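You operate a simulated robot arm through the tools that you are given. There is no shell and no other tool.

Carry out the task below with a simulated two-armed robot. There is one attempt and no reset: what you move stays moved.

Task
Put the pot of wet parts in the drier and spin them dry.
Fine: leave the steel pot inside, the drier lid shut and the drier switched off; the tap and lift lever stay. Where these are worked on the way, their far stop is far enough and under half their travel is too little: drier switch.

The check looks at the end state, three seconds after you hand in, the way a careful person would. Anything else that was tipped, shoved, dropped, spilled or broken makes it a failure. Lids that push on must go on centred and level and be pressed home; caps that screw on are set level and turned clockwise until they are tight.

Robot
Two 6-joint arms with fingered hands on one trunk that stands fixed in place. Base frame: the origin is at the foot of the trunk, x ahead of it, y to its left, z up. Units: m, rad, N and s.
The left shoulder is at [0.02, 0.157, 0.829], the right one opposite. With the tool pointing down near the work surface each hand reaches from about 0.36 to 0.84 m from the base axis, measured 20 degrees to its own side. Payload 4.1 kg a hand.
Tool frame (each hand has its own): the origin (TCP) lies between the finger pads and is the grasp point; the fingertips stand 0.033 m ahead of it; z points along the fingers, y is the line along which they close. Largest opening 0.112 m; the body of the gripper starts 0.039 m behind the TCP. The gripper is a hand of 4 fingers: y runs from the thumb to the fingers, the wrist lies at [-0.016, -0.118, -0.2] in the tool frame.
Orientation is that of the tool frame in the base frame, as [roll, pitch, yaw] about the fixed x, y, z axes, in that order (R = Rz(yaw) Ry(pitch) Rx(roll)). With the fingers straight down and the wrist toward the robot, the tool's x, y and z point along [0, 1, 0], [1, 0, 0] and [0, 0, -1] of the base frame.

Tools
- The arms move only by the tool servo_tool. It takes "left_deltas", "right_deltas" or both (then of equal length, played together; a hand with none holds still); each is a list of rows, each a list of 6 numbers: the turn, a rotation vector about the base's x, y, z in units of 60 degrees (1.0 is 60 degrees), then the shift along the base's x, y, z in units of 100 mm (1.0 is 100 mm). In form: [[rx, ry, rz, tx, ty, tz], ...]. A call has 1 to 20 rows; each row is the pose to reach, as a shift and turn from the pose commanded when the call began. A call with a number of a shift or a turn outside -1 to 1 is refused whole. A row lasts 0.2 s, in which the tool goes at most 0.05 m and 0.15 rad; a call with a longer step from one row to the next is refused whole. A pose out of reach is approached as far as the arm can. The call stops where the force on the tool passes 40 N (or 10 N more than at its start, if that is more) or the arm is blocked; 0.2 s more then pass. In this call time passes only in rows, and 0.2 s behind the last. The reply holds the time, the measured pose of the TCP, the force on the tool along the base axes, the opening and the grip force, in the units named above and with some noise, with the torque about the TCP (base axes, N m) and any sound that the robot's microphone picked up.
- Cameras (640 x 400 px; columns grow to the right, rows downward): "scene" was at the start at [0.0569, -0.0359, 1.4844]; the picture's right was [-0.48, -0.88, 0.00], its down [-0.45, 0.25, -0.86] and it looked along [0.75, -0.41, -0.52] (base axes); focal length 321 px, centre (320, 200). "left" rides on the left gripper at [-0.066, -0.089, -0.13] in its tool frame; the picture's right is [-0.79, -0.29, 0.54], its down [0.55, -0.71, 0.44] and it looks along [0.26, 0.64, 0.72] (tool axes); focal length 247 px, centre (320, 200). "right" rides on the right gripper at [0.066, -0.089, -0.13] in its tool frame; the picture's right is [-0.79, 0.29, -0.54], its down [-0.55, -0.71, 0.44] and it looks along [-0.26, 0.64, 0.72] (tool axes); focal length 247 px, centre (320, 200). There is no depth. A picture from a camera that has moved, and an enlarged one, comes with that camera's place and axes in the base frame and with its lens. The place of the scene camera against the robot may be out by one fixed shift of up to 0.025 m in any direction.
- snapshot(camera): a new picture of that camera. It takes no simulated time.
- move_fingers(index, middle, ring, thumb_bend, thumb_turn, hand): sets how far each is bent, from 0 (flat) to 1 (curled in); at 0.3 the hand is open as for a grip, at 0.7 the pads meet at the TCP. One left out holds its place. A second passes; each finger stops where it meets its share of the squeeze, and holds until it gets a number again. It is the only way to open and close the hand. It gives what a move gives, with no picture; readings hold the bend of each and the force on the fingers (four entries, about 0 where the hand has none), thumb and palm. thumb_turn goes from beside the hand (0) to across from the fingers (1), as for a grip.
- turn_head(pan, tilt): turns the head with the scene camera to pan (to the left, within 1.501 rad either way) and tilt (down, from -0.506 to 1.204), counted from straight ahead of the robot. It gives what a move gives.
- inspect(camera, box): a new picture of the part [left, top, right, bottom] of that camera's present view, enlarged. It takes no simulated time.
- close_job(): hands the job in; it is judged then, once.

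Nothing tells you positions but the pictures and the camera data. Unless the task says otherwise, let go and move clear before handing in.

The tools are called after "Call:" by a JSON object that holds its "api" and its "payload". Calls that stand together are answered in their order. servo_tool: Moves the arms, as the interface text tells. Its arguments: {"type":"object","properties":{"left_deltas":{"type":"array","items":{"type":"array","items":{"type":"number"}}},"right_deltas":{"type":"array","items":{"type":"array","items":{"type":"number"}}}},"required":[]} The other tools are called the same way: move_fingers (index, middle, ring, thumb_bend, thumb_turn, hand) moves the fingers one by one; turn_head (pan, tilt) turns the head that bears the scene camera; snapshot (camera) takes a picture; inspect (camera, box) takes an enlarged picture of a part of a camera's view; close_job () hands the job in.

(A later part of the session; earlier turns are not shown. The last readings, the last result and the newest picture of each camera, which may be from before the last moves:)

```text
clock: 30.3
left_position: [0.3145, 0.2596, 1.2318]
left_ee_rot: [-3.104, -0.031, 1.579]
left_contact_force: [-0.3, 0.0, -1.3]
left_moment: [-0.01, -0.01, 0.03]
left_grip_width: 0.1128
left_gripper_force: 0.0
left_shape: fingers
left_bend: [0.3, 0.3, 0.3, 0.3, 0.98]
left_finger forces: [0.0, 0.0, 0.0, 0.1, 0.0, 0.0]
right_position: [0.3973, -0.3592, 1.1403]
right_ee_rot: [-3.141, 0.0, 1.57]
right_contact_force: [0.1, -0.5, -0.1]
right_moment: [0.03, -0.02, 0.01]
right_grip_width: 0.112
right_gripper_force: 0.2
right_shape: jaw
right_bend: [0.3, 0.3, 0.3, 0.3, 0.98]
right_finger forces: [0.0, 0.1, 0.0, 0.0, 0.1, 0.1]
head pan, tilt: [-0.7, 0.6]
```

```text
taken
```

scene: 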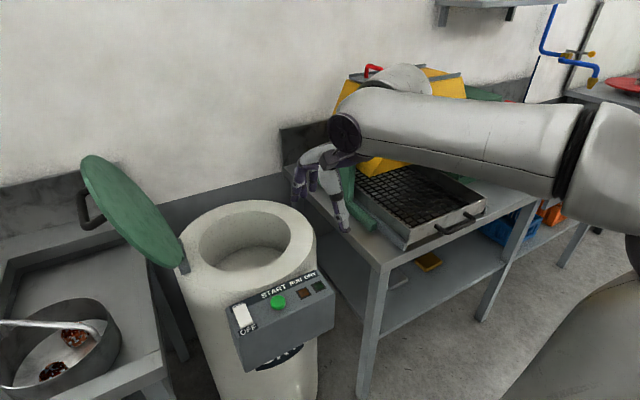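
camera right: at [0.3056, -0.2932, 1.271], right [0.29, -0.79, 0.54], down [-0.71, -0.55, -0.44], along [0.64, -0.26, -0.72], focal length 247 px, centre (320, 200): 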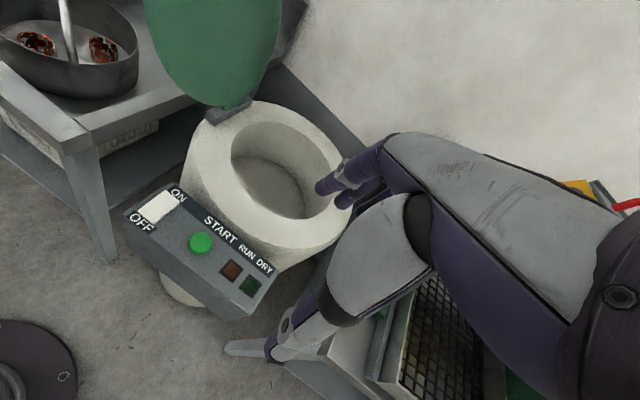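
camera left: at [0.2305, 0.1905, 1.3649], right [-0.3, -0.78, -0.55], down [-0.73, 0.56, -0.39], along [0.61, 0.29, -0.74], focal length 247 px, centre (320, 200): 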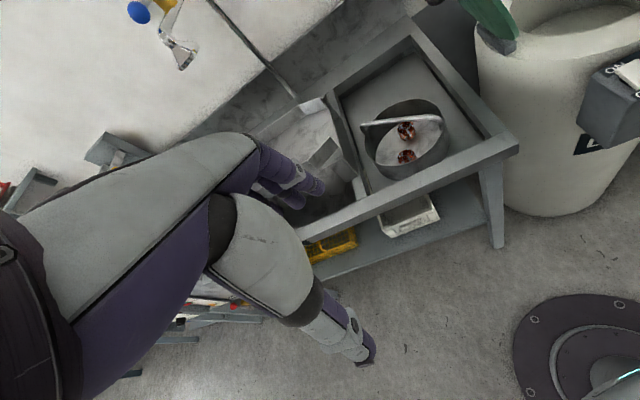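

The bail measures 0.182 m long, centred at (0.67, 0.114) and lying at about 48°. The right arm's path in front of the lid looks clear, so I'll bring the right hand across at x≈0.38–0.40 and turn it to yaw 60°.

Call:
{"api": "servo_tool", "payload": {"right_deltas": [[0, 0, 0, -0.05, 0.25, -0.1], [0, 0, 0, -0.1, 0.5, -0.2], [0, 0, 0, -0.15, 0.75, -0.3], [0, 0, 0, -0.15, 1.0, -0.4]]}}

Call:
{"api": "servo_tool", "payload": {"right_deltas": [[0, 0, -0.1, 0, 0.25, 0], [0, 0, -0.2, 0, 0.5, -0.1], [0, 0, -0.3, 0, 0.75, -0.1], [0, 0, -0.4, 0, 1.0, -0.1]]}}

Call:
{"api": "turn_head", "payload": {"pan": -0.2, "tilt": 0.7}}

Call:
{"api": "snapshot", "payload": {"camera": "scene"}}

Call:
{"api": "snapshot", "payload": {"camera": "right"}}

```text
clock: 31.3
left_position: [0.3162, 0.2595, 1.2329]
left_ee_rot: [-3.104, -0.031, 1.577]
left_contact_force: [-0.3, 0.1, 0.0]
left_moment: [0.03, -0.03, 0.02]
left_grip_width: 0.1131
left_gripper_force: 0.0
left_shape: fingers
left_bend: [0.3, 0.3, 0.3, 0.3, 0.98]
left_finger forces: [0.0, 0.1, 0.1, 0.0, 0.0, 0.0]
right_position: [0.3799, -0.2594, 1.0998]
right_ee_rot: [-3.14, 0.002, 1.567]
right_contact_force: [0.4, -0.3, -0.3]
right_moment: [0.02, -0.02, -0.02]
right_grip_width: 0.1116
right_gripper_force: 0.1
right_shape: jaw
right_bend: [0.3, 0.3, 0.3, 0.3, 0.98]
right_finger forces: [0.0, 0.1, 0.1, 0.0, 0.1, 0.0]
head pan, tilt: [-0.7, 0.6]
```

```text
clock: 32.3
left_position: [0.3149, 0.2596, 1.2324]
left_ee_rot: [-3.106, -0.031, 1.578]
left_contact_force: [-0.5, -0.5, 0.3]
left_moment: [0.02, -0.01, -0.01]
left_grip_width: 0.113
left_gripper_force: 0.0
left_shape: fingers
left_bend: [0.3, 0.3, 0.3, 0.3, 0.98]
left_finger forces: [0.0, 0.0, 0.1, 0.0, 0.1, 0.1]
right_position: [0.3795, -0.1595, 1.0883]
right_ee_rot: [-3.141, -0.002, 1.148]
right_contact_force: [-0.2, -0.1, 0.0]
right_moment: [0.05, 0.01, -0.02]
right_grip_width: 0.1115
right_gripper_force: 0.1
right_shape: jaw
right_bend: [0.3, 0.3, 0.3, 0.3, 0.98]
right_finger forces: [0.0, 0.0, 0.0, 0.0, 0.0, 0.1]
head pan, tilt: [-0.7, 0.6]
```

```text
clock: 33.3
left_position: [0.315, 0.2594, 1.233]
left_ee_rot: [-3.103, -0.032, 1.579]
left_contact_force: [-0.3, 0.9, 0.2]
left_moment: [-0.02, 0.05, 0.01]
left_grip_width: 0.1129
left_gripper_force: 0.0
left_shape: fingers
left_bend: [0.3, 0.3, 0.3, 0.3, 0.98]
left_finger forces: [0.0, 0.0, 0.0, 0.0, 0.1, 0.0]
right_position: [0.3805, -0.1592, 1.0887]
right_ee_rot: [-3.14, -0.001, 1.152]
right_contact_force: [-0.2, 0.1, 0.4]
right_moment: [0.01, -0.01, -0.01]
right_grip_width: 0.1116
right_gripper_force: 0.1
right_shape: jaw
right_bend: [0.3, 0.3, 0.3, 0.3, 0.98]
right_finger forces: [0.1, 0.1, 0.0, 0.0, 0.0, 0.1]
head pan, tilt: [-0.201, 0.7]
```

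```text
taken
```

scene: 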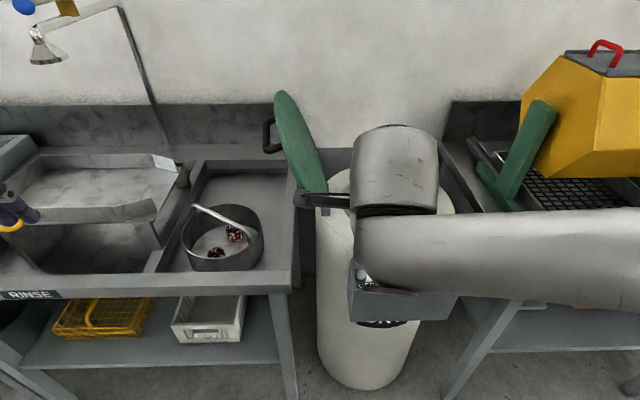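

```text
taken
camera right: at [0.3237, -0.0624, 1.2185], right [-0.06, -0.84, 0.54], down [-0.87, -0.22, -0.44], along [0.48, -0.5, -0.72], focal length 247 px, centre (320, 200)
```

right: 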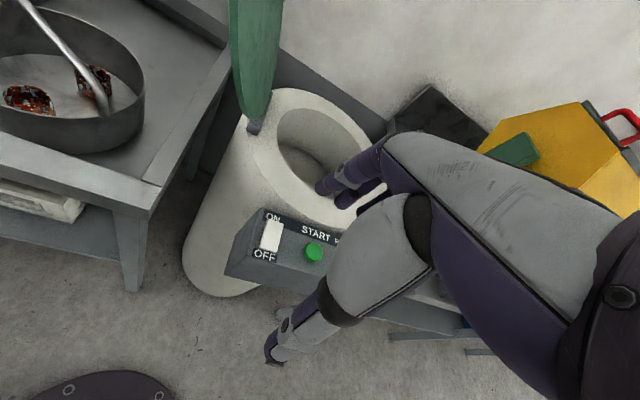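

The right hand is passing in front of the lid with clear room. I'll continue across to the pot side.

Call:
{"api": "servo_tool", "payload": {"right_deltas": [[0, 0, 0, 0, 0.25, 0], [0, 0, -0.03, 0, 0.5, 0], [0, 0, -0.06, 0, 0.75, 0], [0, 0, -0.1, 0.0, 1.0, 0]]}}

Call:
{"api": "servo_tool", "payload": {"right_deltas": [[0, 0, 0, 0.1, 0.25, 0], [0, 0, 0, 0.2, 0.5, 0], [0, 0, 0, 0.4, 0.75, 0], [0, 0, 0, 0.6, 1.0, 0]]}}

Call:
{"api": "snapshot", "payload": {"camera": "scene"}}

Call:
{"api": "snapshot", "payload": {"camera": "right"}}

```text
clock: 34.3
left_position: [0.3143, 0.2603, 1.2338]
left_ee_rot: [-3.106, -0.032, 1.579]
left_contact_force: [0.0, -0.2, 0.1]
left_moment: [0.01, -0.01, 0.02]
left_grip_width: 0.1129
left_gripper_force: 0.0
left_shape: fingers
left_bend: [0.3, 0.3, 0.3, 0.3, 0.98]
left_finger forces: [0.0, 0.0, 0.0, 0.0, 0.0, 0.0]
right_position: [0.3812, -0.0586, 1.0899]
right_ee_rot: [3.141, 0.0, 1.047]
right_contact_force: [0.3, -0.6, 0.3]
right_moment: [0.04, 0.01, 0.0]
right_grip_width: 0.1116
right_gripper_force: 0.1
right_shape: jaw
right_bend: [0.3, 0.3, 0.3, 0.3, 0.98]
right_finger forces: [0.0, 0.0, 0.0, 0.0, 0.0, 0.0]
head pan, tilt: [-0.201, 0.7]
```

```text
clock: 35.3
left_position: [0.3152, 0.2595, 1.2322]
left_ee_rot: [-3.107, -0.031, 1.579]
left_contact_force: [-0.7, 0.4, -0.3]
left_moment: [0.04, 0.01, 0.03]
left_grip_width: 0.113
left_gripper_force: 0.0
left_shape: fingers
left_bend: [0.3, 0.3, 0.3, 0.3, 0.98]
left_finger forces: [0.0, 0.0, 0.1, 0.0, 0.0, 0.0]
right_position: [0.441, 0.0413, 1.0898]
right_ee_rot: [-3.141, 0.0, 1.045]
right_contact_force: [0.0, -0.5, 0.4]
right_moment: [0.03, 0.01, 0.03]
right_grip_width: 0.1118
right_gripper_force: 0.0
right_shape: jaw
right_bend: [0.3, 0.3, 0.3, 0.3, 0.98]
right_finger forces: [0.1, 0.0, 0.0, 0.1, 0.0, 0.0]
head pan, tilt: [-0.201, 0.7]
```

```text
taken
```

scene: 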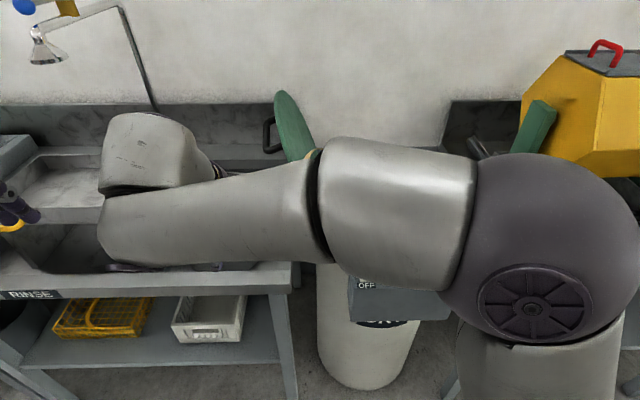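

```text
taken
camera right: at [0.3948, 0.1432, 1.2196], right [-0.15, -0.83, 0.54], down [-0.89, -0.12, -0.44], along [0.43, -0.55, -0.72], focal length 247 px, centre (320, 200)
```

right: 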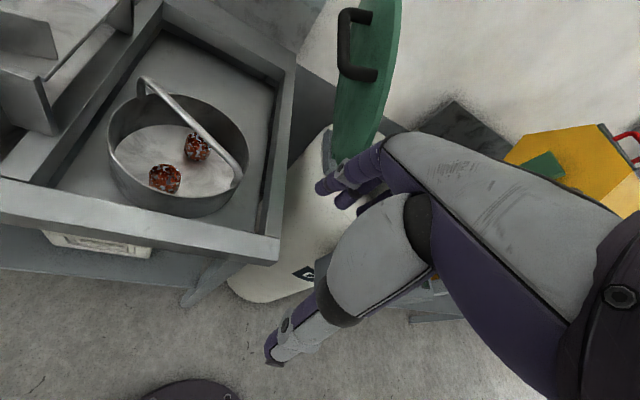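

The right camera gives the bail centre as (0.671, 0.115) at about 50°, agreeing with the left camera. I'll now roll the right hand 20° forward about its finger row and move up over the bail.

Call:
{"api": "servo_tool", "payload": {"right_deltas": [[-0.056, -0.096, 0, 0.3, 0.1, 0], [-0.111, -0.193, 0, 0.6, 0.25, 0], [-0.167, -0.289, 0, 0.95, 0.4, 0]]}}

Call:
{"api": "snapshot", "payload": {"camera": "right"}}

Call:
{"api": "snapshot", "payload": {"camera": "left"}}

```text
clock: 36.1
left_position: [0.3151, 0.2605, 1.2335]
left_ee_rot: [-3.107, -0.032, 1.579]
left_contact_force: [0.5, -0.7, 0.7]
left_moment: [0.04, -0.02, -0.01]
left_grip_width: 0.1129
left_gripper_force: 0.1
left_shape: fingers
left_bend: [0.3, 0.3, 0.3, 0.3, 0.98]
left_finger forces: [0.1, 0.1, 0.0, 0.0, 0.0, 0.1]
right_position: [0.5356, 0.0809, 1.0909]
right_ee_rot: [2.791, 0.001, 1.045]
right_contact_force: [-0.6, 0.5, 0.0]
right_moment: [0.02, 0.0, -0.02]
right_grip_width: 0.1115
right_gripper_force: 0.1
right_shape: jaw
right_bend: [0.3, 0.3, 0.3, 0.3, 0.98]
right_finger forces: [0.1, 0.0, 0.1, 0.0, 0.1, 0.0]
head pan, tilt: [-0.201, 0.7]
```

```text
taken
camera right: at [0.4556, 0.2031, 1.1824], right [-0.32, -0.73, 0.6], down [-0.72, -0.22, -0.65], along [0.61, -0.65, -0.46], focal length 247 px, centre (320, 200)
```

right: 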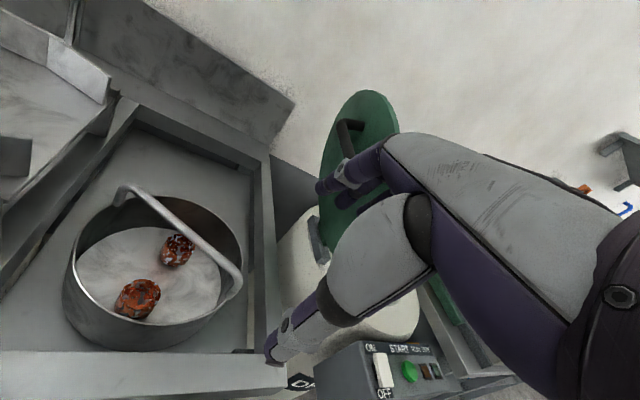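

```text
taken
camera left: at [0.2304, 0.1901, 1.3648], right [-0.3, -0.78, -0.55], down [-0.73, 0.56, -0.39], along [0.61, 0.29, -0.74], focal length 247 px, centre (320, 200)
```

left: 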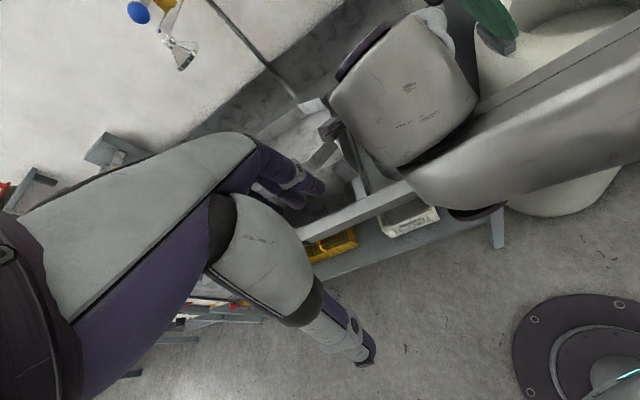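

The hand is rolled 20° and level along its finger row. I'll move to the hover point above the bail.

Call:
{"api": "servo_tool", "payload": {"right_deltas": [[0, 0, 0, 0.33, 0.15, -0.2], [0, 0, 0, 0.66, 0.33, -0.45], [0, 0, 0, 1.0, 0.51, -0.7]]}}

Call:
{"api": "snapshot", "payload": {"camera": "right"}}

Call:
{"api": "snapshot", "payload": {"camera": "scene"}}

```text
clock: 36.9
left_position: [0.3148, 0.2599, 1.2338]
left_ee_rot: [-3.107, -0.03, 1.577]
left_contact_force: [-1.0, 0.1, -0.3]
left_moment: [0.02, 0.01, -0.01]
left_grip_width: 0.1131
left_gripper_force: 0.0
left_shape: fingers
left_bend: [0.3, 0.3, 0.3, 0.3, 0.98]
left_finger forces: [0.0, 0.1, 0.0, 0.0, 0.0, 0.0]
right_position: [0.6378, 0.1311, 1.0218]
right_ee_rot: [2.791, -0.003, 1.046]
right_contact_force: [-0.6, -0.4, 0.6]
right_moment: [-0.03, 0.01, 0.03]
right_grip_width: 0.1118
right_gripper_force: 0.1
right_shape: jaw
right_bend: [0.3, 0.3, 0.3, 0.3, 0.98]
right_finger forces: [0.1, 0.0, 0.1, 0.1, 0.1, 0.0]
head pan, tilt: [-0.201, 0.7]
```

```text
taken
camera right: at [0.5579, 0.252, 1.1127], right [-0.32, -0.73, 0.6], down [-0.72, -0.22, -0.65], along [0.61, -0.65, -0.46], focal length 247 px, centre (320, 200)
```

right: 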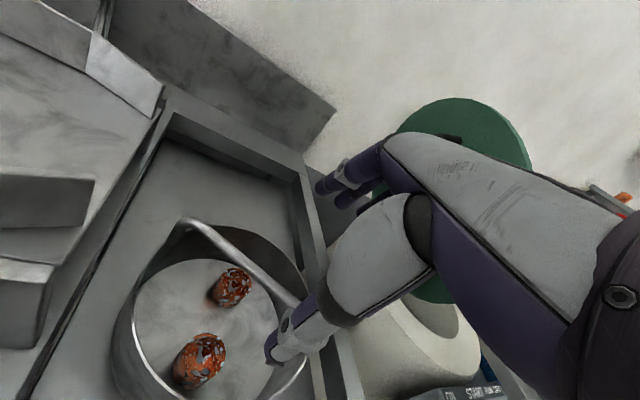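

```text
taken
```

scene: 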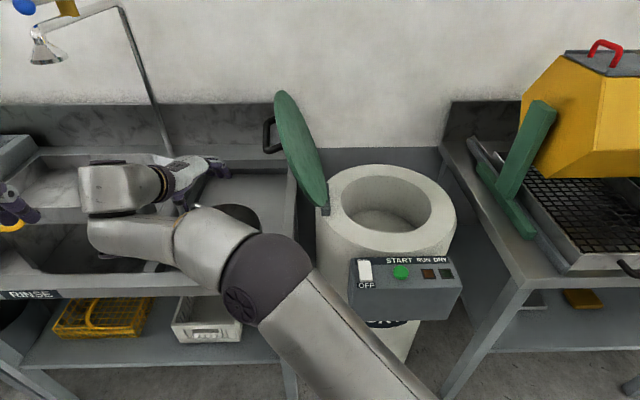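

The bar passes between thumb and fingers and its position checks out again; the pot centre is about (0.673, 0.113). I'll descend along the finger direction until the bar is at the grasp point.

Call:
{"api": "servo_tool", "payload": {"right_deltas": [[0, 0, 0, 0.1, -0.05, -0.33], [0, 0, 0, 0.2, -0.1, -0.66], [0, 0, 0, 0.29, -0.15, -0.95]]}}

Call:
{"api": "snapshot", "payload": {"camera": "right"}}

Call:
{"api": "snapshot", "payload": {"camera": "left"}}

```text
clock: 37.7
left_position: [0.3158, 0.2594, 1.2334]
left_ee_rot: [-3.107, -0.03, 1.578]
left_contact_force: [-0.3, -0.4, 0.3]
left_moment: [0.0, -0.04, 0.02]
left_grip_width: 0.113
left_gripper_force: 0.1
left_shape: fingers
left_bend: [0.3, 0.3, 0.3, 0.3, 0.98]
left_finger forces: [0.0, 0.0, 0.0, 0.0, 0.0, 0.0]
right_position: [0.665, 0.1155, 0.9237]
right_ee_rot: [2.792, -0.001, 1.047]
right_contact_force: [0.3, 0.0, 1.2]
right_moment: [0.0, 0.01, 0.01]
right_grip_width: 0.1117
right_gripper_force: 0.1
right_shape: jaw
right_bend: [0.3, 0.3, 0.3, 0.3, 0.98]
right_finger forces: [0.0, 0.0, 0.0, 0.1, 0.0, 0.0]
head pan, tilt: [-0.201, 0.7]
```

```text
taken
camera right: at [0.5856, 0.2367, 1.0157], right [-0.32, -0.73, 0.6], down [-0.72, -0.22, -0.65], along [0.61, -0.65, -0.46], focal length 247 px, centre (320, 200)
```

right: 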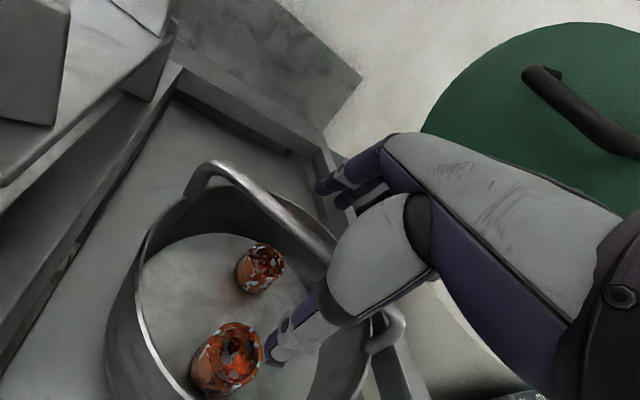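

```text
taken
camera left: at [0.2305, 0.1904, 1.3647], right [-0.3, -0.78, -0.55], down [-0.73, 0.56, -0.39], along [0.61, 0.29, -0.74], focal length 247 px, centre (320, 200)
```

left: 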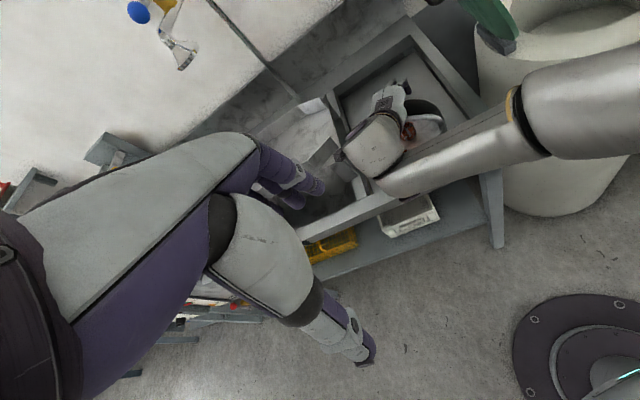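

The bar lies neatly between thumb and fingers. I'll go down the last two centimetres.

Call:
{"api": "servo_tool", "payload": {"right_deltas": [[0, 0, 0, 0.04, -0.01, -0.11], [0, 0, 0, 0.07, -0.02, -0.21]]}}

Call:
{"api": "inspect", "payload": {"camera": "right", "box": [160, 100, 460, 400]}}

Call:
{"api": "inspect", "payload": {"camera": "left", "box": [330, 60, 500, 220]}}

```text
clock: 38.3
left_position: [0.3148, 0.2601, 1.2331]
left_ee_rot: [-3.105, -0.032, 1.58]
left_contact_force: [0.4, 0.6, -0.9]
left_moment: [-0.01, -0.04, 0.03]
left_grip_width: 0.1131
left_gripper_force: 0.1
left_shape: fingers
left_bend: [0.3, 0.3, 0.3, 0.3, 0.98]
left_finger forces: [0.0, 0.1, 0.1, 0.1, 0.1, 0.0]
right_position: [0.6721, 0.115, 0.9023]
right_ee_rot: [2.791, 0.0, 1.047]
right_contact_force: [0.8, 0.3, -0.5]
right_moment: [-0.01, 0.0, 0.0]
right_grip_width: 0.1119
right_gripper_force: 0.1
right_shape: jaw
right_bend: [0.3, 0.3, 0.3, 0.3, 0.98]
right_finger forces: [0.0, 0.0, 0.1, 0.1, 0.1, 0.0]
head pan, tilt: [-0.201, 0.7]
```

```text
1.33 times, centred on (310, 250) of right
camera zoom: at [0.5921, 0.2358, 0.9941], right [-0.32, -0.73, 0.6], down [-0.72, -0.22, -0.65], along [0.61, -0.65, -0.46], focal length 329 px, centre (333, 133)
```

zoom: 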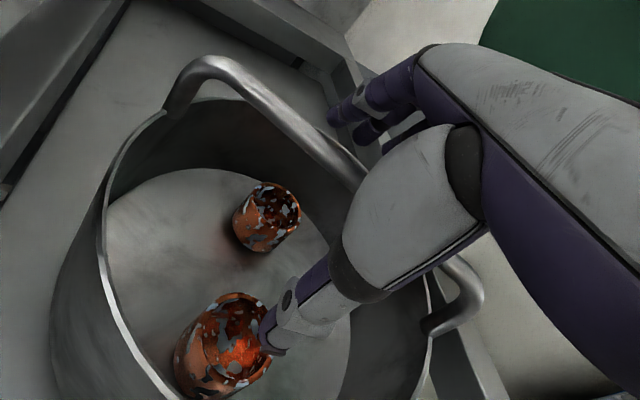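

```text
2.50 times, centred on (415, 140) of left
camera zoom: at [0.2307, 0.1904, 1.3647], right [-0.3, -0.78, -0.55], down [-0.73, 0.56, -0.39], along [0.61, 0.29, -0.74], focal length 617 px, centre (82, 350)
```

zoom: 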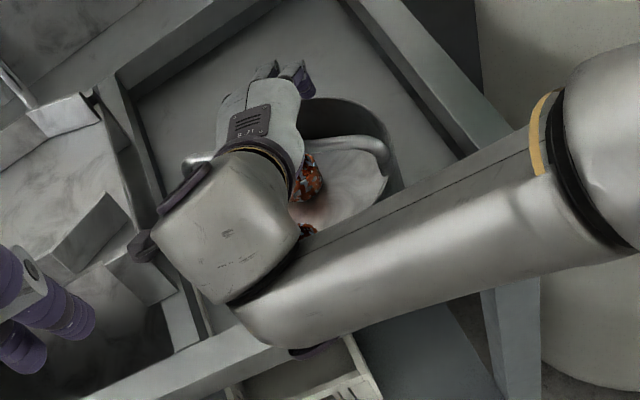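

The bar sits within a centimetre of the grasp point. I'll close the fingers partly first so the bar can align, then check before squeezing.

Call:
{"api": "move_fingers", "payload": {"hand": "right", "index": 0.58, "middle": 0.58, "ring": 0.58, "thumb_bend": 0.58}}

Call:
{"api": "inspect", "payload": {"camera": "right", "box": [160, 100, 460, 400]}}

```text
clock: 39.3
left_position: [0.3145, 0.2594, 1.2317]
left_ee_rot: [-3.105, -0.031, 1.579]
left_contact_force: [-0.2, 0.9, 0.1]
left_moment: [0.02, 0.02, -0.03]
left_grip_width: 0.1127
left_gripper_force: 0.1
left_shape: fingers
left_bend: [0.3, 0.3, 0.3, 0.3, 0.98]
left_finger forces: [0.0, 0.0, 0.0, 0.0, 0.1, 0.1]
right_position: [0.672, 0.1137, 0.9032]
right_ee_rot: [2.792, 0.001, 1.045]
right_contact_force: [-0.6, -0.5, 0.3]
right_moment: [0.01, -0.02, 0.03]
right_grip_width: 0.0387
right_gripper_force: 0.0
right_shape: fingers
right_bend: [0.57, 0.57, 0.57, 0.57, 0.98]
right_finger forces: [0.0, 0.1, 0.0, 0.0, 0.0, 0.0]
head pan, tilt: [-0.201, 0.7]
```

```text
1.33 times, centred on (310, 250) of right
camera zoom: at [0.5922, 0.2358, 0.994], right [-0.32, -0.73, 0.6], down [-0.73, -0.22, -0.65], along [0.61, -0.65, -0.46], focal length 329 px, centre (333, 133)
```

zoom: 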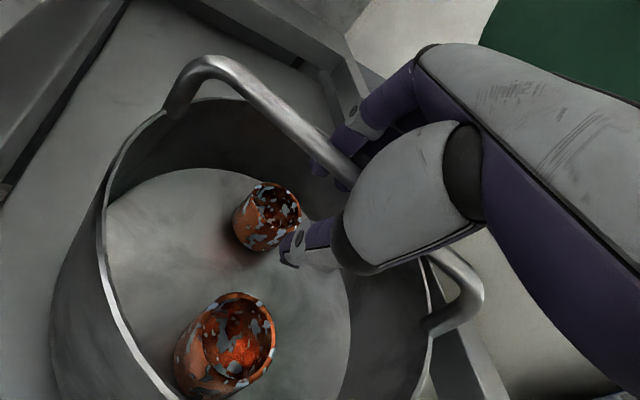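

The fingers are around the bar with nothing touching yet. I'll close fully now.

Call:
{"api": "move_fingers", "payload": {"hand": "right", "index": 0.85, "middle": 0.85, "ring": 0.85, "thumb_bend": 0.85}}

Call:
{"api": "inspect", "payload": {"camera": "right", "box": [160, 100, 460, 400]}}

Call:
{"api": "inspect", "payload": {"camera": "left", "box": [330, 60, 500, 220]}}

```text
clock: 40.3
left_position: [0.315, 0.2609, 1.2334]
left_ee_rot: [-3.105, -0.032, 1.578]
left_contact_force: [0.3, 0.7, 0.5]
left_moment: [0.01, 0.01, 0.0]
left_grip_width: 0.1131
left_gripper_force: 0.0
left_shape: fingers
left_bend: [0.3, 0.3, 0.3, 0.3, 0.98]
left_finger forces: [0.0, 0.0, 0.1, 0.0, 0.1, 0.0]
right_position: [0.672, 0.1149, 0.9027]
right_ee_rot: [2.795, 0.001, 1.046]
right_contact_force: [-0.5, 0.8, -0.1]
right_moment: [-0.01, -0.04, 0.05]
right_grip_width: 0.0
right_gripper_force: 2.0
right_shape: fingers
right_bend: [0.77, 0.85, 0.85, 0.76, 0.97]
right_finger forces: [0.0, 1.6, 0.1, 0.0, 1.7, 0.0]
head pan, tilt: [-0.201, 0.7]
```

```text
1.33 times, centred on (310, 250) of right
camera zoom: at [0.5923, 0.2358, 0.9937], right [-0.32, -0.73, 0.6], down [-0.73, -0.22, -0.65], along [0.61, -0.65, -0.46], focal length 329 px, centre (333, 133)
```

zoom: 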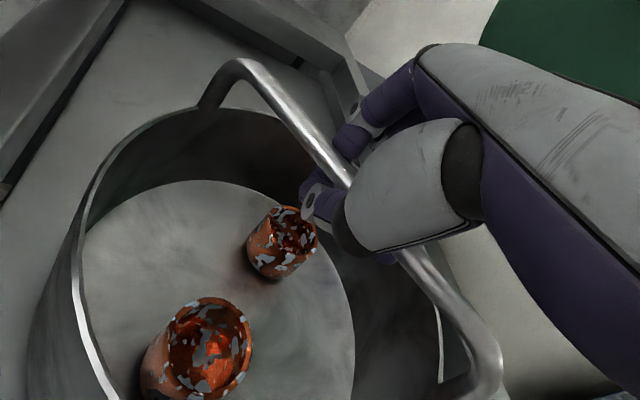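

```text
2.50 times, centred on (415, 140) of left
camera zoom: at [0.2308, 0.1904, 1.3647], right [-0.3, -0.78, -0.55], down [-0.73, 0.56, -0.39], along [0.61, 0.29, -0.74], focal length 617 px, centre (82, 350)
```

zoom: 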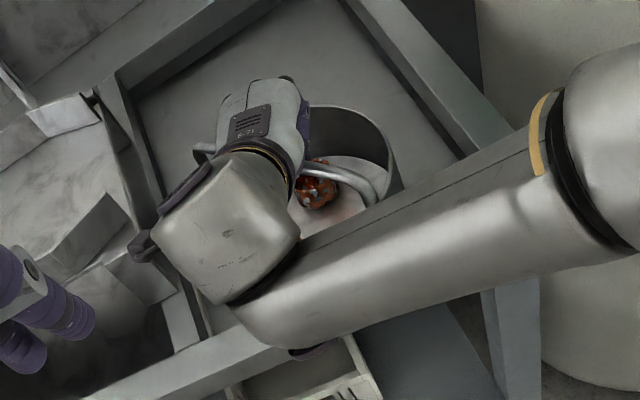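

The bar is caged between fingers, thumb and palm, and the pot turned to line up with the hand. I'll lift slowly by 2 cm and check the load and level.

Call:
{"api": "servo_tool", "payload": {"right_deltas": [[0, 0, 0, 0, 0, 0.05], [0, 0, 0, 0, 0, 0.1], [0, 0, 0, 0, 0, 0.15], [0, 0, 0, 0, 0, 0.2]]}}

Call:
{"api": "inspect", "payload": {"camera": "right", "box": [100, 60, 460, 400]}}

Call:
{"api": "inspect", "payload": {"camera": "left", "box": [330, 60, 500, 220]}}

Call:
{"api": "snapshot", "payload": {"camera": "scene"}}

```text
clock: 41.3
left_position: [0.315, 0.2592, 1.2329]
left_ee_rot: [-3.107, -0.031, 1.578]
left_contact_force: [0.7, -0.7, 0.5]
left_moment: [0.02, -0.01, -0.02]
left_grip_width: 0.1129
left_gripper_force: 0.1
left_shape: fingers
left_bend: [0.3, 0.3, 0.3, 0.3, 0.98]
left_finger forces: [0.1, 0.0, 0.1, 0.0, 0.0, 0.0]
right_position: [0.6718, 0.1172, 0.9233]
right_ee_rot: [2.791, 0.0, 1.048]
right_contact_force: [0.0, -0.7, -3.1]
right_moment: [0.0, -0.05, 0.02]
right_grip_width: 0.0
right_gripper_force: 2.3
right_shape: fingers
right_bend: [0.79, 0.85, 0.85, 0.77, 0.97]
right_finger forces: [0.0, 1.6, 0.1, 0.0, 2.1, 0.0]
head pan, tilt: [-0.201, 0.7]
```

```text
1.18 times, centred on (280, 230) of right
camera zoom: at [0.5925, 0.2364, 1.0146], right [-0.32, -0.73, 0.6], down [-0.73, -0.22, -0.65], along [0.61, -0.65, -0.46], focal length 291 px, centre (367, 165)
```

zoom: 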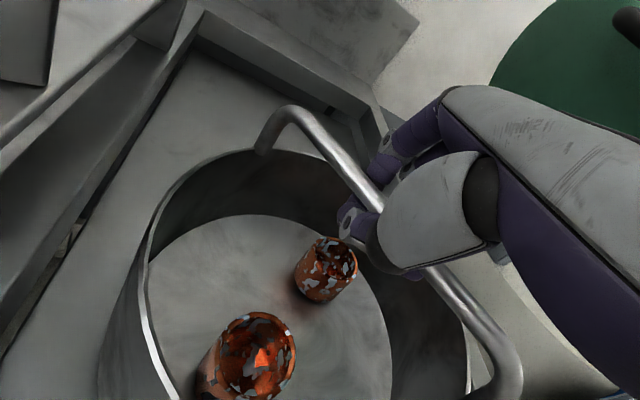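

```text
2.50 times, centred on (415, 140) of left
camera zoom: at [0.2309, 0.1904, 1.3647], right [-0.3, -0.78, -0.55], down [-0.73, 0.56, -0.39], along [0.61, 0.29, -0.74], focal length 617 px, centre (82, 350)
```

zoom: 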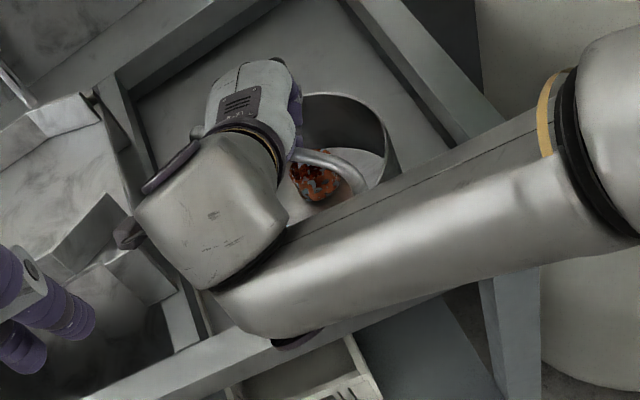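

```text
taken
```

scene: 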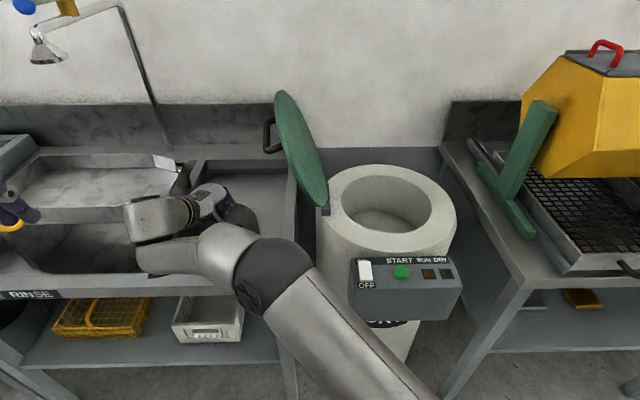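

The hand carries about 3 N so far, so one side may still be resting. I'll lift a further 3 cm and check again.

Call:
{"api": "servo_tool", "payload": {"right_deltas": [[0, 0, 0, 0, 0, 0.08], [0, 0, 0, 0, 0, 0.16], [0, 0, 0, 0, 0, 0.24], [0, 0, 0, 0, 0, 0.32]]}}

Call:
{"api": "inspect", "payload": {"camera": "right", "box": [100, 60, 460, 400]}}

Call:
{"api": "inspect", "payload": {"camera": "left", "box": [330, 60, 500, 220]}}

Call:
{"api": "inspect", "payload": {"camera": "scene", "box": [100, 150, 320, 310]}}

```text
clock: 42.3
left_position: [0.3149, 0.2604, 1.2332]
left_ee_rot: [-3.105, -0.032, 1.579]
left_contact_force: [0.0, 0.2, -0.7]
left_moment: [0.02, 0.01, 0.0]
left_grip_width: 0.1129
left_gripper_force: 0.0
left_shape: fingers
left_bend: [0.3, 0.3, 0.3, 0.3, 0.98]
left_finger forces: [0.0, 0.0, 0.0, 0.0, 0.1, 0.0]
right_position: [0.6715, 0.1143, 0.955]
right_ee_rot: [2.792, 0.0, 1.047]
right_contact_force: [-0.7, -0.5, -3.8]
right_moment: [-0.02, -0.01, -0.02]
right_grip_width: 0.0
right_gripper_force: 1.2
right_shape: fingers
right_bend: [0.79, 0.85, 0.85, 0.77, 0.97]
right_finger forces: [0.0, 1.6, 0.0, 0.1, 2.1, 0.0]
head pan, tilt: [-0.201, 0.7]
```

```text
1.18 times, centred on (280, 230) of right
camera zoom: at [0.5917, 0.2366, 1.0471], right [-0.32, -0.73, 0.6], down [-0.73, -0.22, -0.65], along [0.61, -0.65, -0.46], focal length 291 px, centre (367, 165)
```

zoom: 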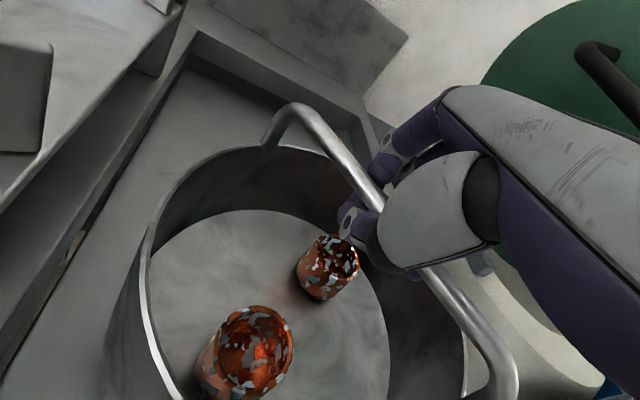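

```text
2.50 times, centred on (415, 140) of left
camera zoom: at [0.2309, 0.1904, 1.3646], right [-0.3, -0.78, -0.55], down [-0.73, 0.56, -0.39], along [0.61, 0.29, -0.74], focal length 617 px, centre (82, 350)
```

zoom: 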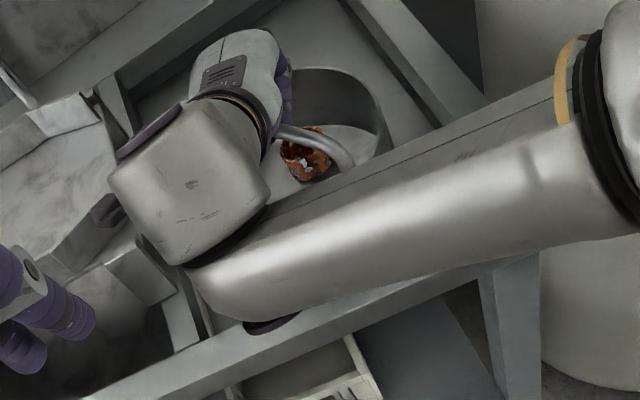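

```text
2.50 times, centred on (210, 230) of scene
camera zoom: at [0.0615, -0.0093, 1.4705], right [-0.2, -0.98, 0.0], down [-0.63, 0.13, -0.76], along [0.75, -0.15, -0.64], focal length 802 px, centre (595, 125)
```

zoom: 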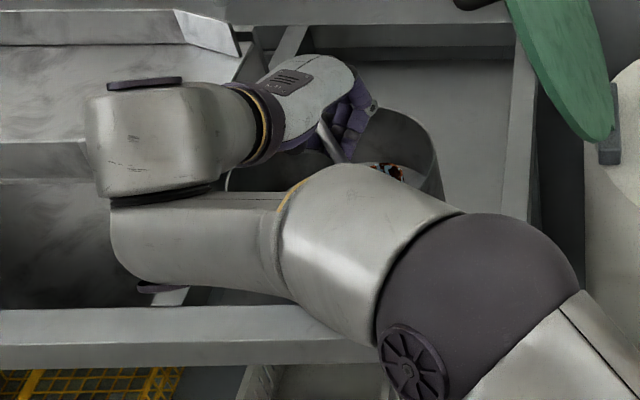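

The pot stays fixed in the hand's view and the load is steady at about 3.5 N, so it is fully off the bench and both parts are inside. I'll lift to a safe height and then draw it back toward me, slowly.

Call:
{"api": "servo_tool", "payload": {"right_deltas": [[0, 0, 0, 0, 0, 0.2], [0, 0, 0, 0, 0, 0.4], [0, 0, 0, 0, 0, 0.6], [0, 0, 0, -0.1, 0, 0.8], [0, 0, 0, -0.3, 0, 0.85]]}}

Call:
{"api": "snapshot", "payload": {"camera": "right"}}

Call:
{"api": "snapshot", "payload": {"camera": "scene"}}

Call:
{"api": "snapshot", "payload": {"camera": "left"}}

```text
clock: 43.5
left_position: [0.317, 0.2598, 1.2331]
left_ee_rot: [-3.105, -0.032, 1.579]
left_contact_force: [0.6, 0.0, 0.7]
left_moment: [0.03, 0.02, 0.02]
left_grip_width: 0.1129
left_gripper_force: 0.1
left_shape: fingers
left_bend: [0.3, 0.3, 0.3, 0.3, 0.98]
left_finger forces: [0.0, 0.0, 0.1, 0.0, 0.1, 0.0]
right_position: [0.6416, 0.1168, 1.0389]
right_ee_rot: [2.793, 0.0, 1.046]
right_contact_force: [-0.8, 0.4, -3.5]
right_moment: [0.01, 0.02, -0.02]
right_grip_width: 0.0
right_gripper_force: 2.3
right_shape: fingers
right_bend: [0.79, 0.85, 0.85, 0.77, 0.97]
right_finger forces: [0.0, 1.5, 0.1, 0.0, 2.6, 0.0]
head pan, tilt: [-0.201, 0.7]
```

```text
taken
camera right: at [0.562, 0.237, 1.13], right [-0.32, -0.73, 0.6], down [-0.73, -0.22, -0.65], along [0.61, -0.65, -0.46], focal length 247 px, centre (320, 200)
```

right: 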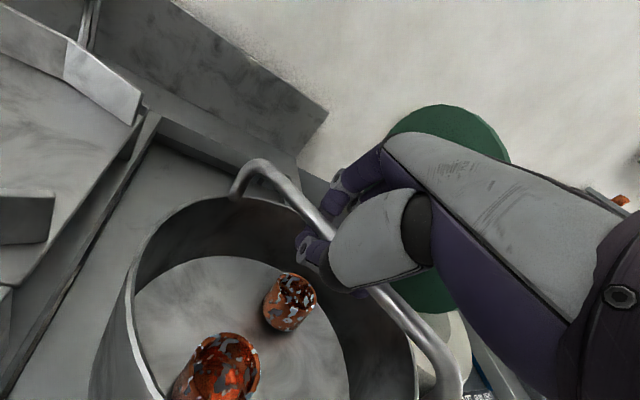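

```text
taken
```

scene: 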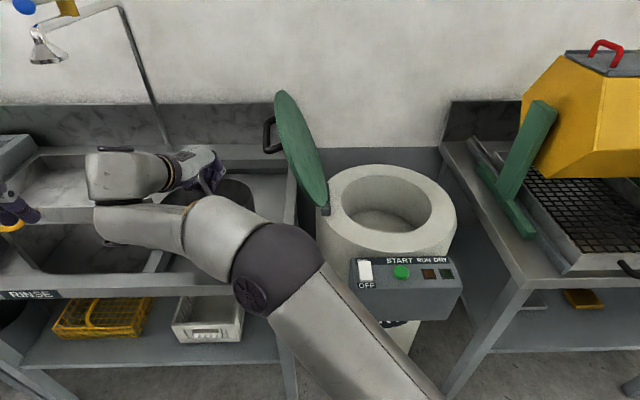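

```text
taken
camera left: at [0.2311, 0.1905, 1.3646], right [-0.3, -0.78, -0.55], down [-0.73, 0.56, -0.39], along [0.61, 0.29, -0.74], focal length 247 px, centre (320, 200)
```

left: 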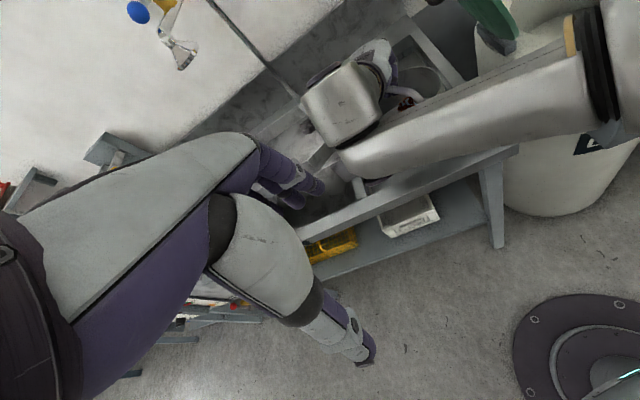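

The pot hangs steadily. I'll draw it back and toward the right in small steps, turning the wrist gradually to stay well away from the left hand and the lid.

Call:
{"api": "servo_tool", "payload": {"right_deltas": [[0, 0, 0.02, -0.2, -0.03, 0], [0, 0, 0.04, -0.4, -0.07, 0], [0, 0, 0.06, -0.6, -0.12, 0], [0, 0, 0.08, -0.8, -0.2, 0], [0, 0, 0.1, -0.98, -0.28, 0]]}}

Call:
{"api": "snapshot", "payload": {"camera": "scene"}}

Call:
{"api": "snapshot", "payload": {"camera": "right"}}

```text
clock: 44.7
left_position: [0.3152, 0.261, 1.2325]
left_ee_rot: [-3.104, -0.031, 1.579]
left_contact_force: [0.5, 0.1, 0.5]
left_moment: [-0.01, 0.01, 0.01]
left_grip_width: 0.1131
left_gripper_force: 0.1
left_shape: fingers
left_bend: [0.3, 0.3, 0.3, 0.3, 0.98]
left_finger forces: [0.0, 0.0, 0.0, 0.1, 0.0, 0.1]
right_position: [0.544, 0.0869, 1.0391]
right_ee_rot: [2.792, 0.0, 1.151]
right_contact_force: [-0.2, -0.2, -4.5]
right_moment: [-0.04, -0.02, 0.01]
right_grip_width: 0.0001
right_gripper_force: 1.8
right_shape: fingers
right_bend: [0.8, 0.84, 0.85, 0.77, 0.97]
right_finger forces: [0.0, 1.8, 0.1, 0.1, 2.7, 0.0]
head pan, tilt: [-0.201, 0.7]
```

```text
taken
```

scene: 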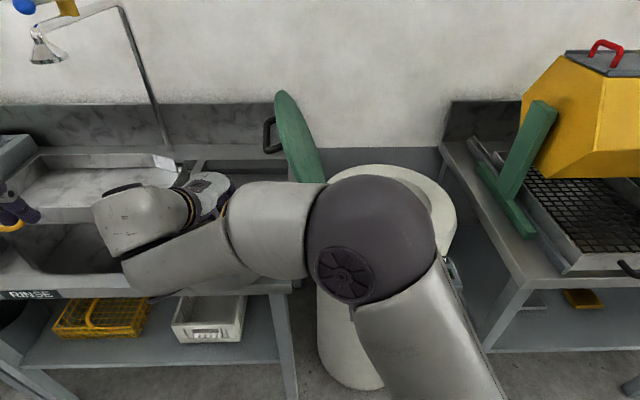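

```text
taken
camera right: at [0.4524, 0.2001, 1.1308], right [-0.25, -0.76, 0.6], down [-0.7, -0.29, -0.65], along [0.67, -0.58, -0.46], focal length 247 px, centre (320, 200)
```

right: 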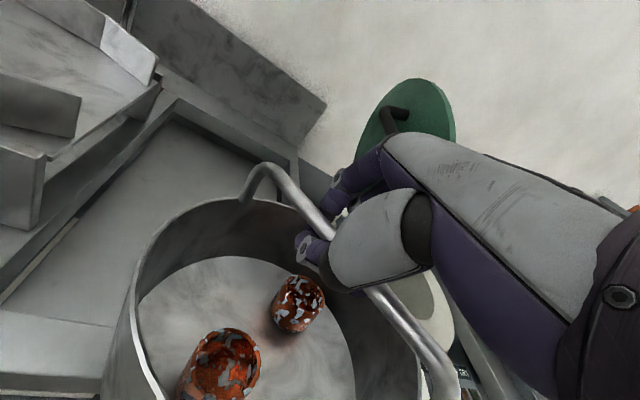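

Still steady. Continuing back and to the right.

Call:
{"api": "servo_tool", "payload": {"right_deltas": [[0, 0, 0.02, -0.2, -0.1, 0], [0, 0, 0.04, -0.4, -0.2, 0], [0, 0, 0.06, -0.6, -0.33, 0], [0, 0, 0.08, -0.8, -0.46, 0], [0, 0, 0.1, -1.0, -0.6, 0]]}}

Call:
{"api": "snapshot", "payload": {"camera": "scene"}}

Call:
{"api": "snapshot", "payload": {"camera": "right"}}

Call:
{"api": "snapshot", "payload": {"camera": "left"}}

```text
clock: 45.9
left_position: [0.3153, 0.2596, 1.232]
left_ee_rot: [-3.104, -0.032, 1.578]
left_contact_force: [0.4, -0.1, -0.8]
left_moment: [-0.03, -0.01, -0.01]
left_grip_width: 0.113
left_gripper_force: 0.0
left_shape: fingers
left_bend: [0.3, 0.3, 0.3, 0.3, 0.98]
left_finger forces: [0.1, 0.0, 0.0, 0.1, 0.0, 0.0]
right_position: [0.4447, 0.0293, 1.0427]
right_ee_rot: [2.794, 0.0, 1.256]
right_contact_force: [-0.6, 0.4, -3.1]
right_moment: [-0.03, 0.01, -0.01]
right_grip_width: 0.0002
right_gripper_force: 2.5
right_shape: fingers
right_bend: [0.8, 0.84, 0.85, 0.77, 0.97]
right_finger forces: [0.0, 2.2, 0.0, 0.0, 3.3, 0.0]
head pan, tilt: [-0.201, 0.7]
```

```text
taken
```

scene: 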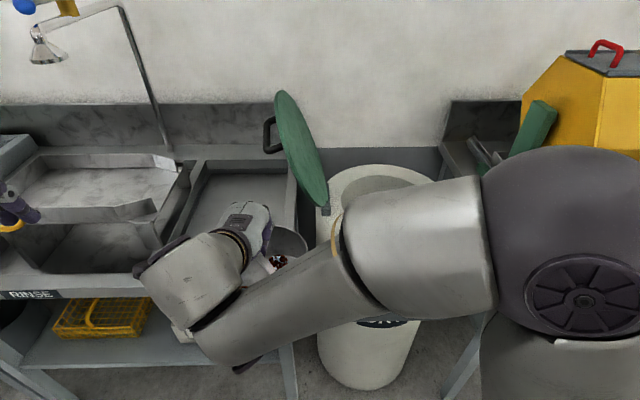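

```text
taken
camera right: at [0.341, 0.1314, 1.1337], right [-0.16, -0.78, 0.6], down [-0.66, -0.37, -0.65], along [0.73, -0.51, -0.46], focal length 247 px, centre (320, 200)
```

right: 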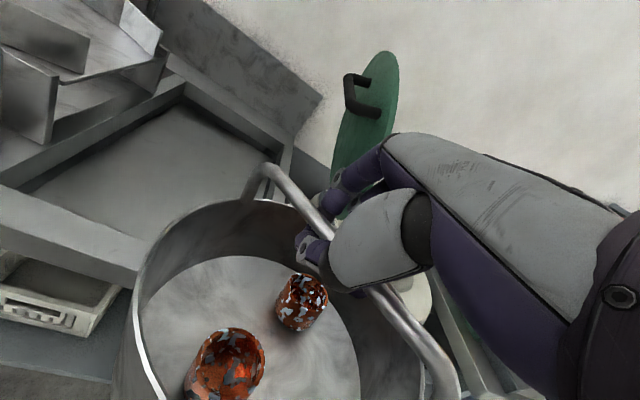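

```text
taken
camera left: at [0.231, 0.1906, 1.3646], right [-0.3, -0.78, -0.55], down [-0.73, 0.56, -0.39], along [0.61, 0.29, -0.74], focal length 247 px, centre (320, 200)
```

left: 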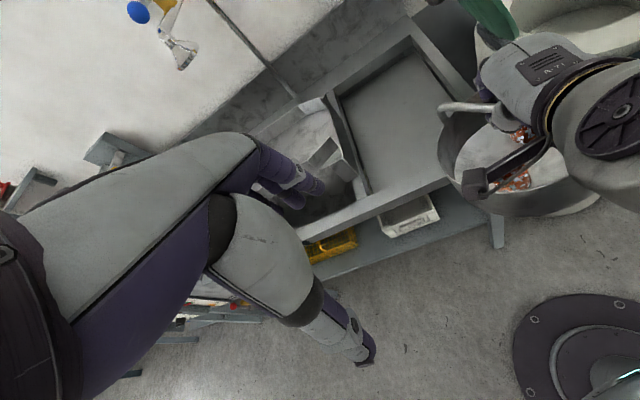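

The pot is visible from the left camera now. I'll zoom in to check how level it hangs.

Call:
{"api": "inspect", "payload": {"camera": "left", "box": [420, 30, 640, 230]}}

Call:
{"api": "inspect", "payload": {"camera": "scene", "box": [200, 180, 360, 320]}}

Call:
{"api": "inspect", "payload": {"camera": "right", "box": [100, 120, 480, 400]}}

```text
2.00 times, centred on (530, 130) of left
camera zoom: at [0.231, 0.1906, 1.3646], right [-0.3, -0.78, -0.55], down [-0.73, 0.56, -0.39], along [0.61, 0.29, -0.74], focal length 494 px, centre (-100, 340)
```

zoom: 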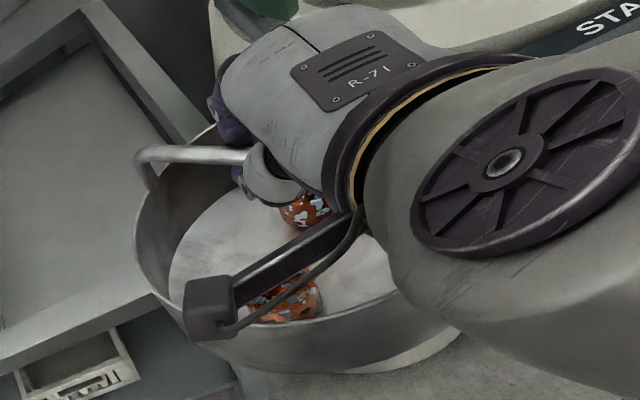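

```text
2.86 times, centred on (280, 250) of scene
camera zoom: at [0.0616, -0.0091, 1.4705], right [-0.2, -0.98, 0.0], down [-0.63, 0.13, -0.76], along [0.75, -0.15, -0.64], focal length 917 px, centre (434, 57)
```

zoom: 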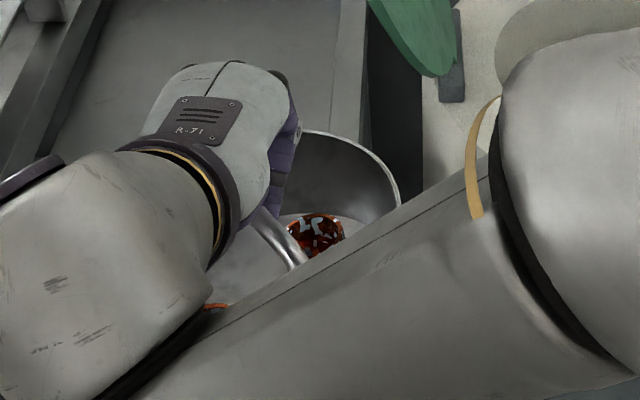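

```text
1.43 times, centred on (290, 260) of right
camera zoom: at [0.341, 0.1314, 1.1337], right [-0.16, -0.78, 0.6], down [-0.66, -0.37, -0.65], along [0.73, -0.51, -0.46], focal length 353 px, centre (363, 114)
```

zoom: 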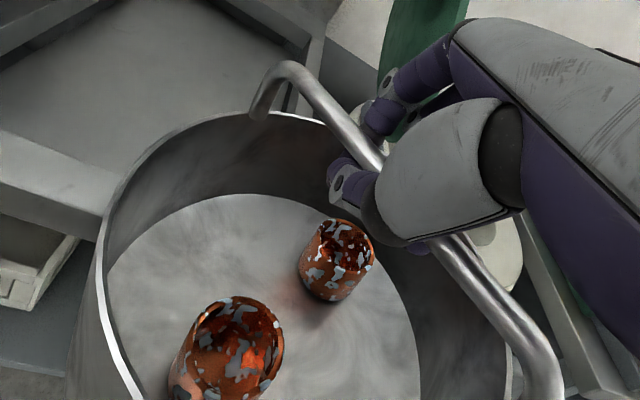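

Triangulating the bail ends from both wrist cameras gives F (0.519, 0.071, 1.029) and N (0.360, -0.012, 1.060): the grip is at the bar's middle, but the pot hangs about 10° low on the far side. I'll tilt the hand to level it and re-measure.

Call:
{"api": "servo_tool", "payload": {"right_deltas": [[0.026, -0.049, 0, 0, 0, 0], [0.051, -0.099, 0, 0, 0, 0], [0.077, -0.148, 0, 0, 0, 0]]}}

Call:
{"api": "inspect", "payload": {"camera": "left", "box": [420, 30, 640, 230]}}

Call:
{"api": "inspect", "payload": {"camera": "right", "box": [100, 120, 480, 400]}}

```text
clock: 46.7
left_position: [0.3151, 0.2604, 1.2331]
left_ee_rot: [-3.105, -0.032, 1.577]
left_contact_force: [0.2, 0.5, 0.3]
left_moment: [0.01, 0.0, -0.02]
left_grip_width: 0.113
left_gripper_force: 0.1
left_shape: fingers
left_bend: [0.3, 0.3, 0.3, 0.3, 0.98]
left_finger forces: [0.1, 0.0, 0.0, 0.1, 0.1, 0.0]
right_position: [0.4441, 0.0279, 1.0404]
right_ee_rot: [2.667, -0.127, 1.263]
right_contact_force: [0.4, 0.2, -4.1]
right_moment: [0.02, -0.03, 0.02]
right_grip_width: 0.0001
right_gripper_force: 2.5
right_shape: fingers
right_bend: [0.8, 0.84, 0.85, 0.78, 0.97]
right_finger forces: [0.2, 2.7, 0.0, 0.1, 3.1, 0.0]
head pan, tilt: [-0.201, 0.7]
```

```text
2.00 times, centred on (530, 130) of left
camera zoom: at [0.2308, 0.1904, 1.3647], right [-0.3, -0.78, -0.55], down [-0.73, 0.56, -0.39], along [0.61, 0.29, -0.74], focal length 494 px, centre (-100, 340)
```

zoom: 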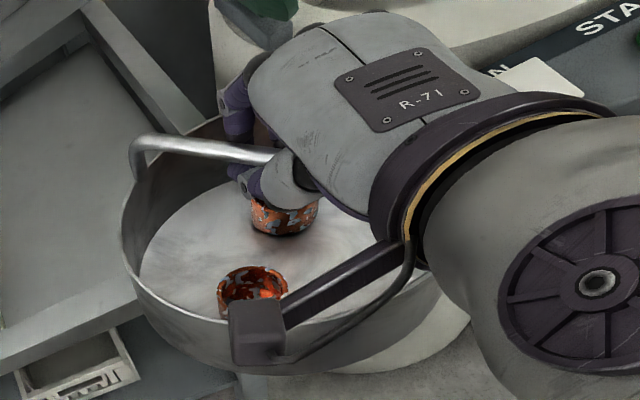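

```text
1.43 times, centred on (290, 260) of right
camera zoom: at [0.3273, 0.1233, 1.1239], right [-0.25, -0.83, 0.51], down [-0.55, -0.31, -0.78], along [0.79, -0.47, -0.38], focal length 353 px, centre (363, 114)
```

zoom: 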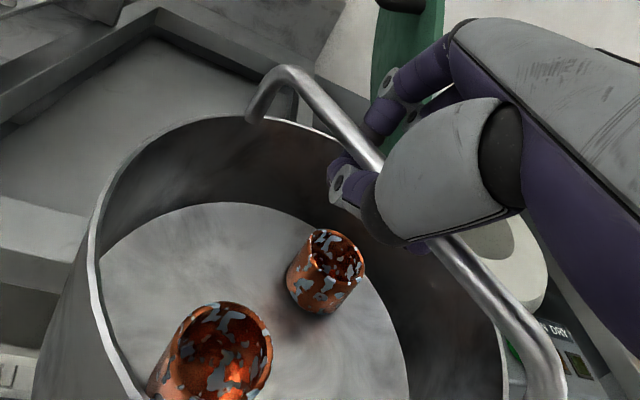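

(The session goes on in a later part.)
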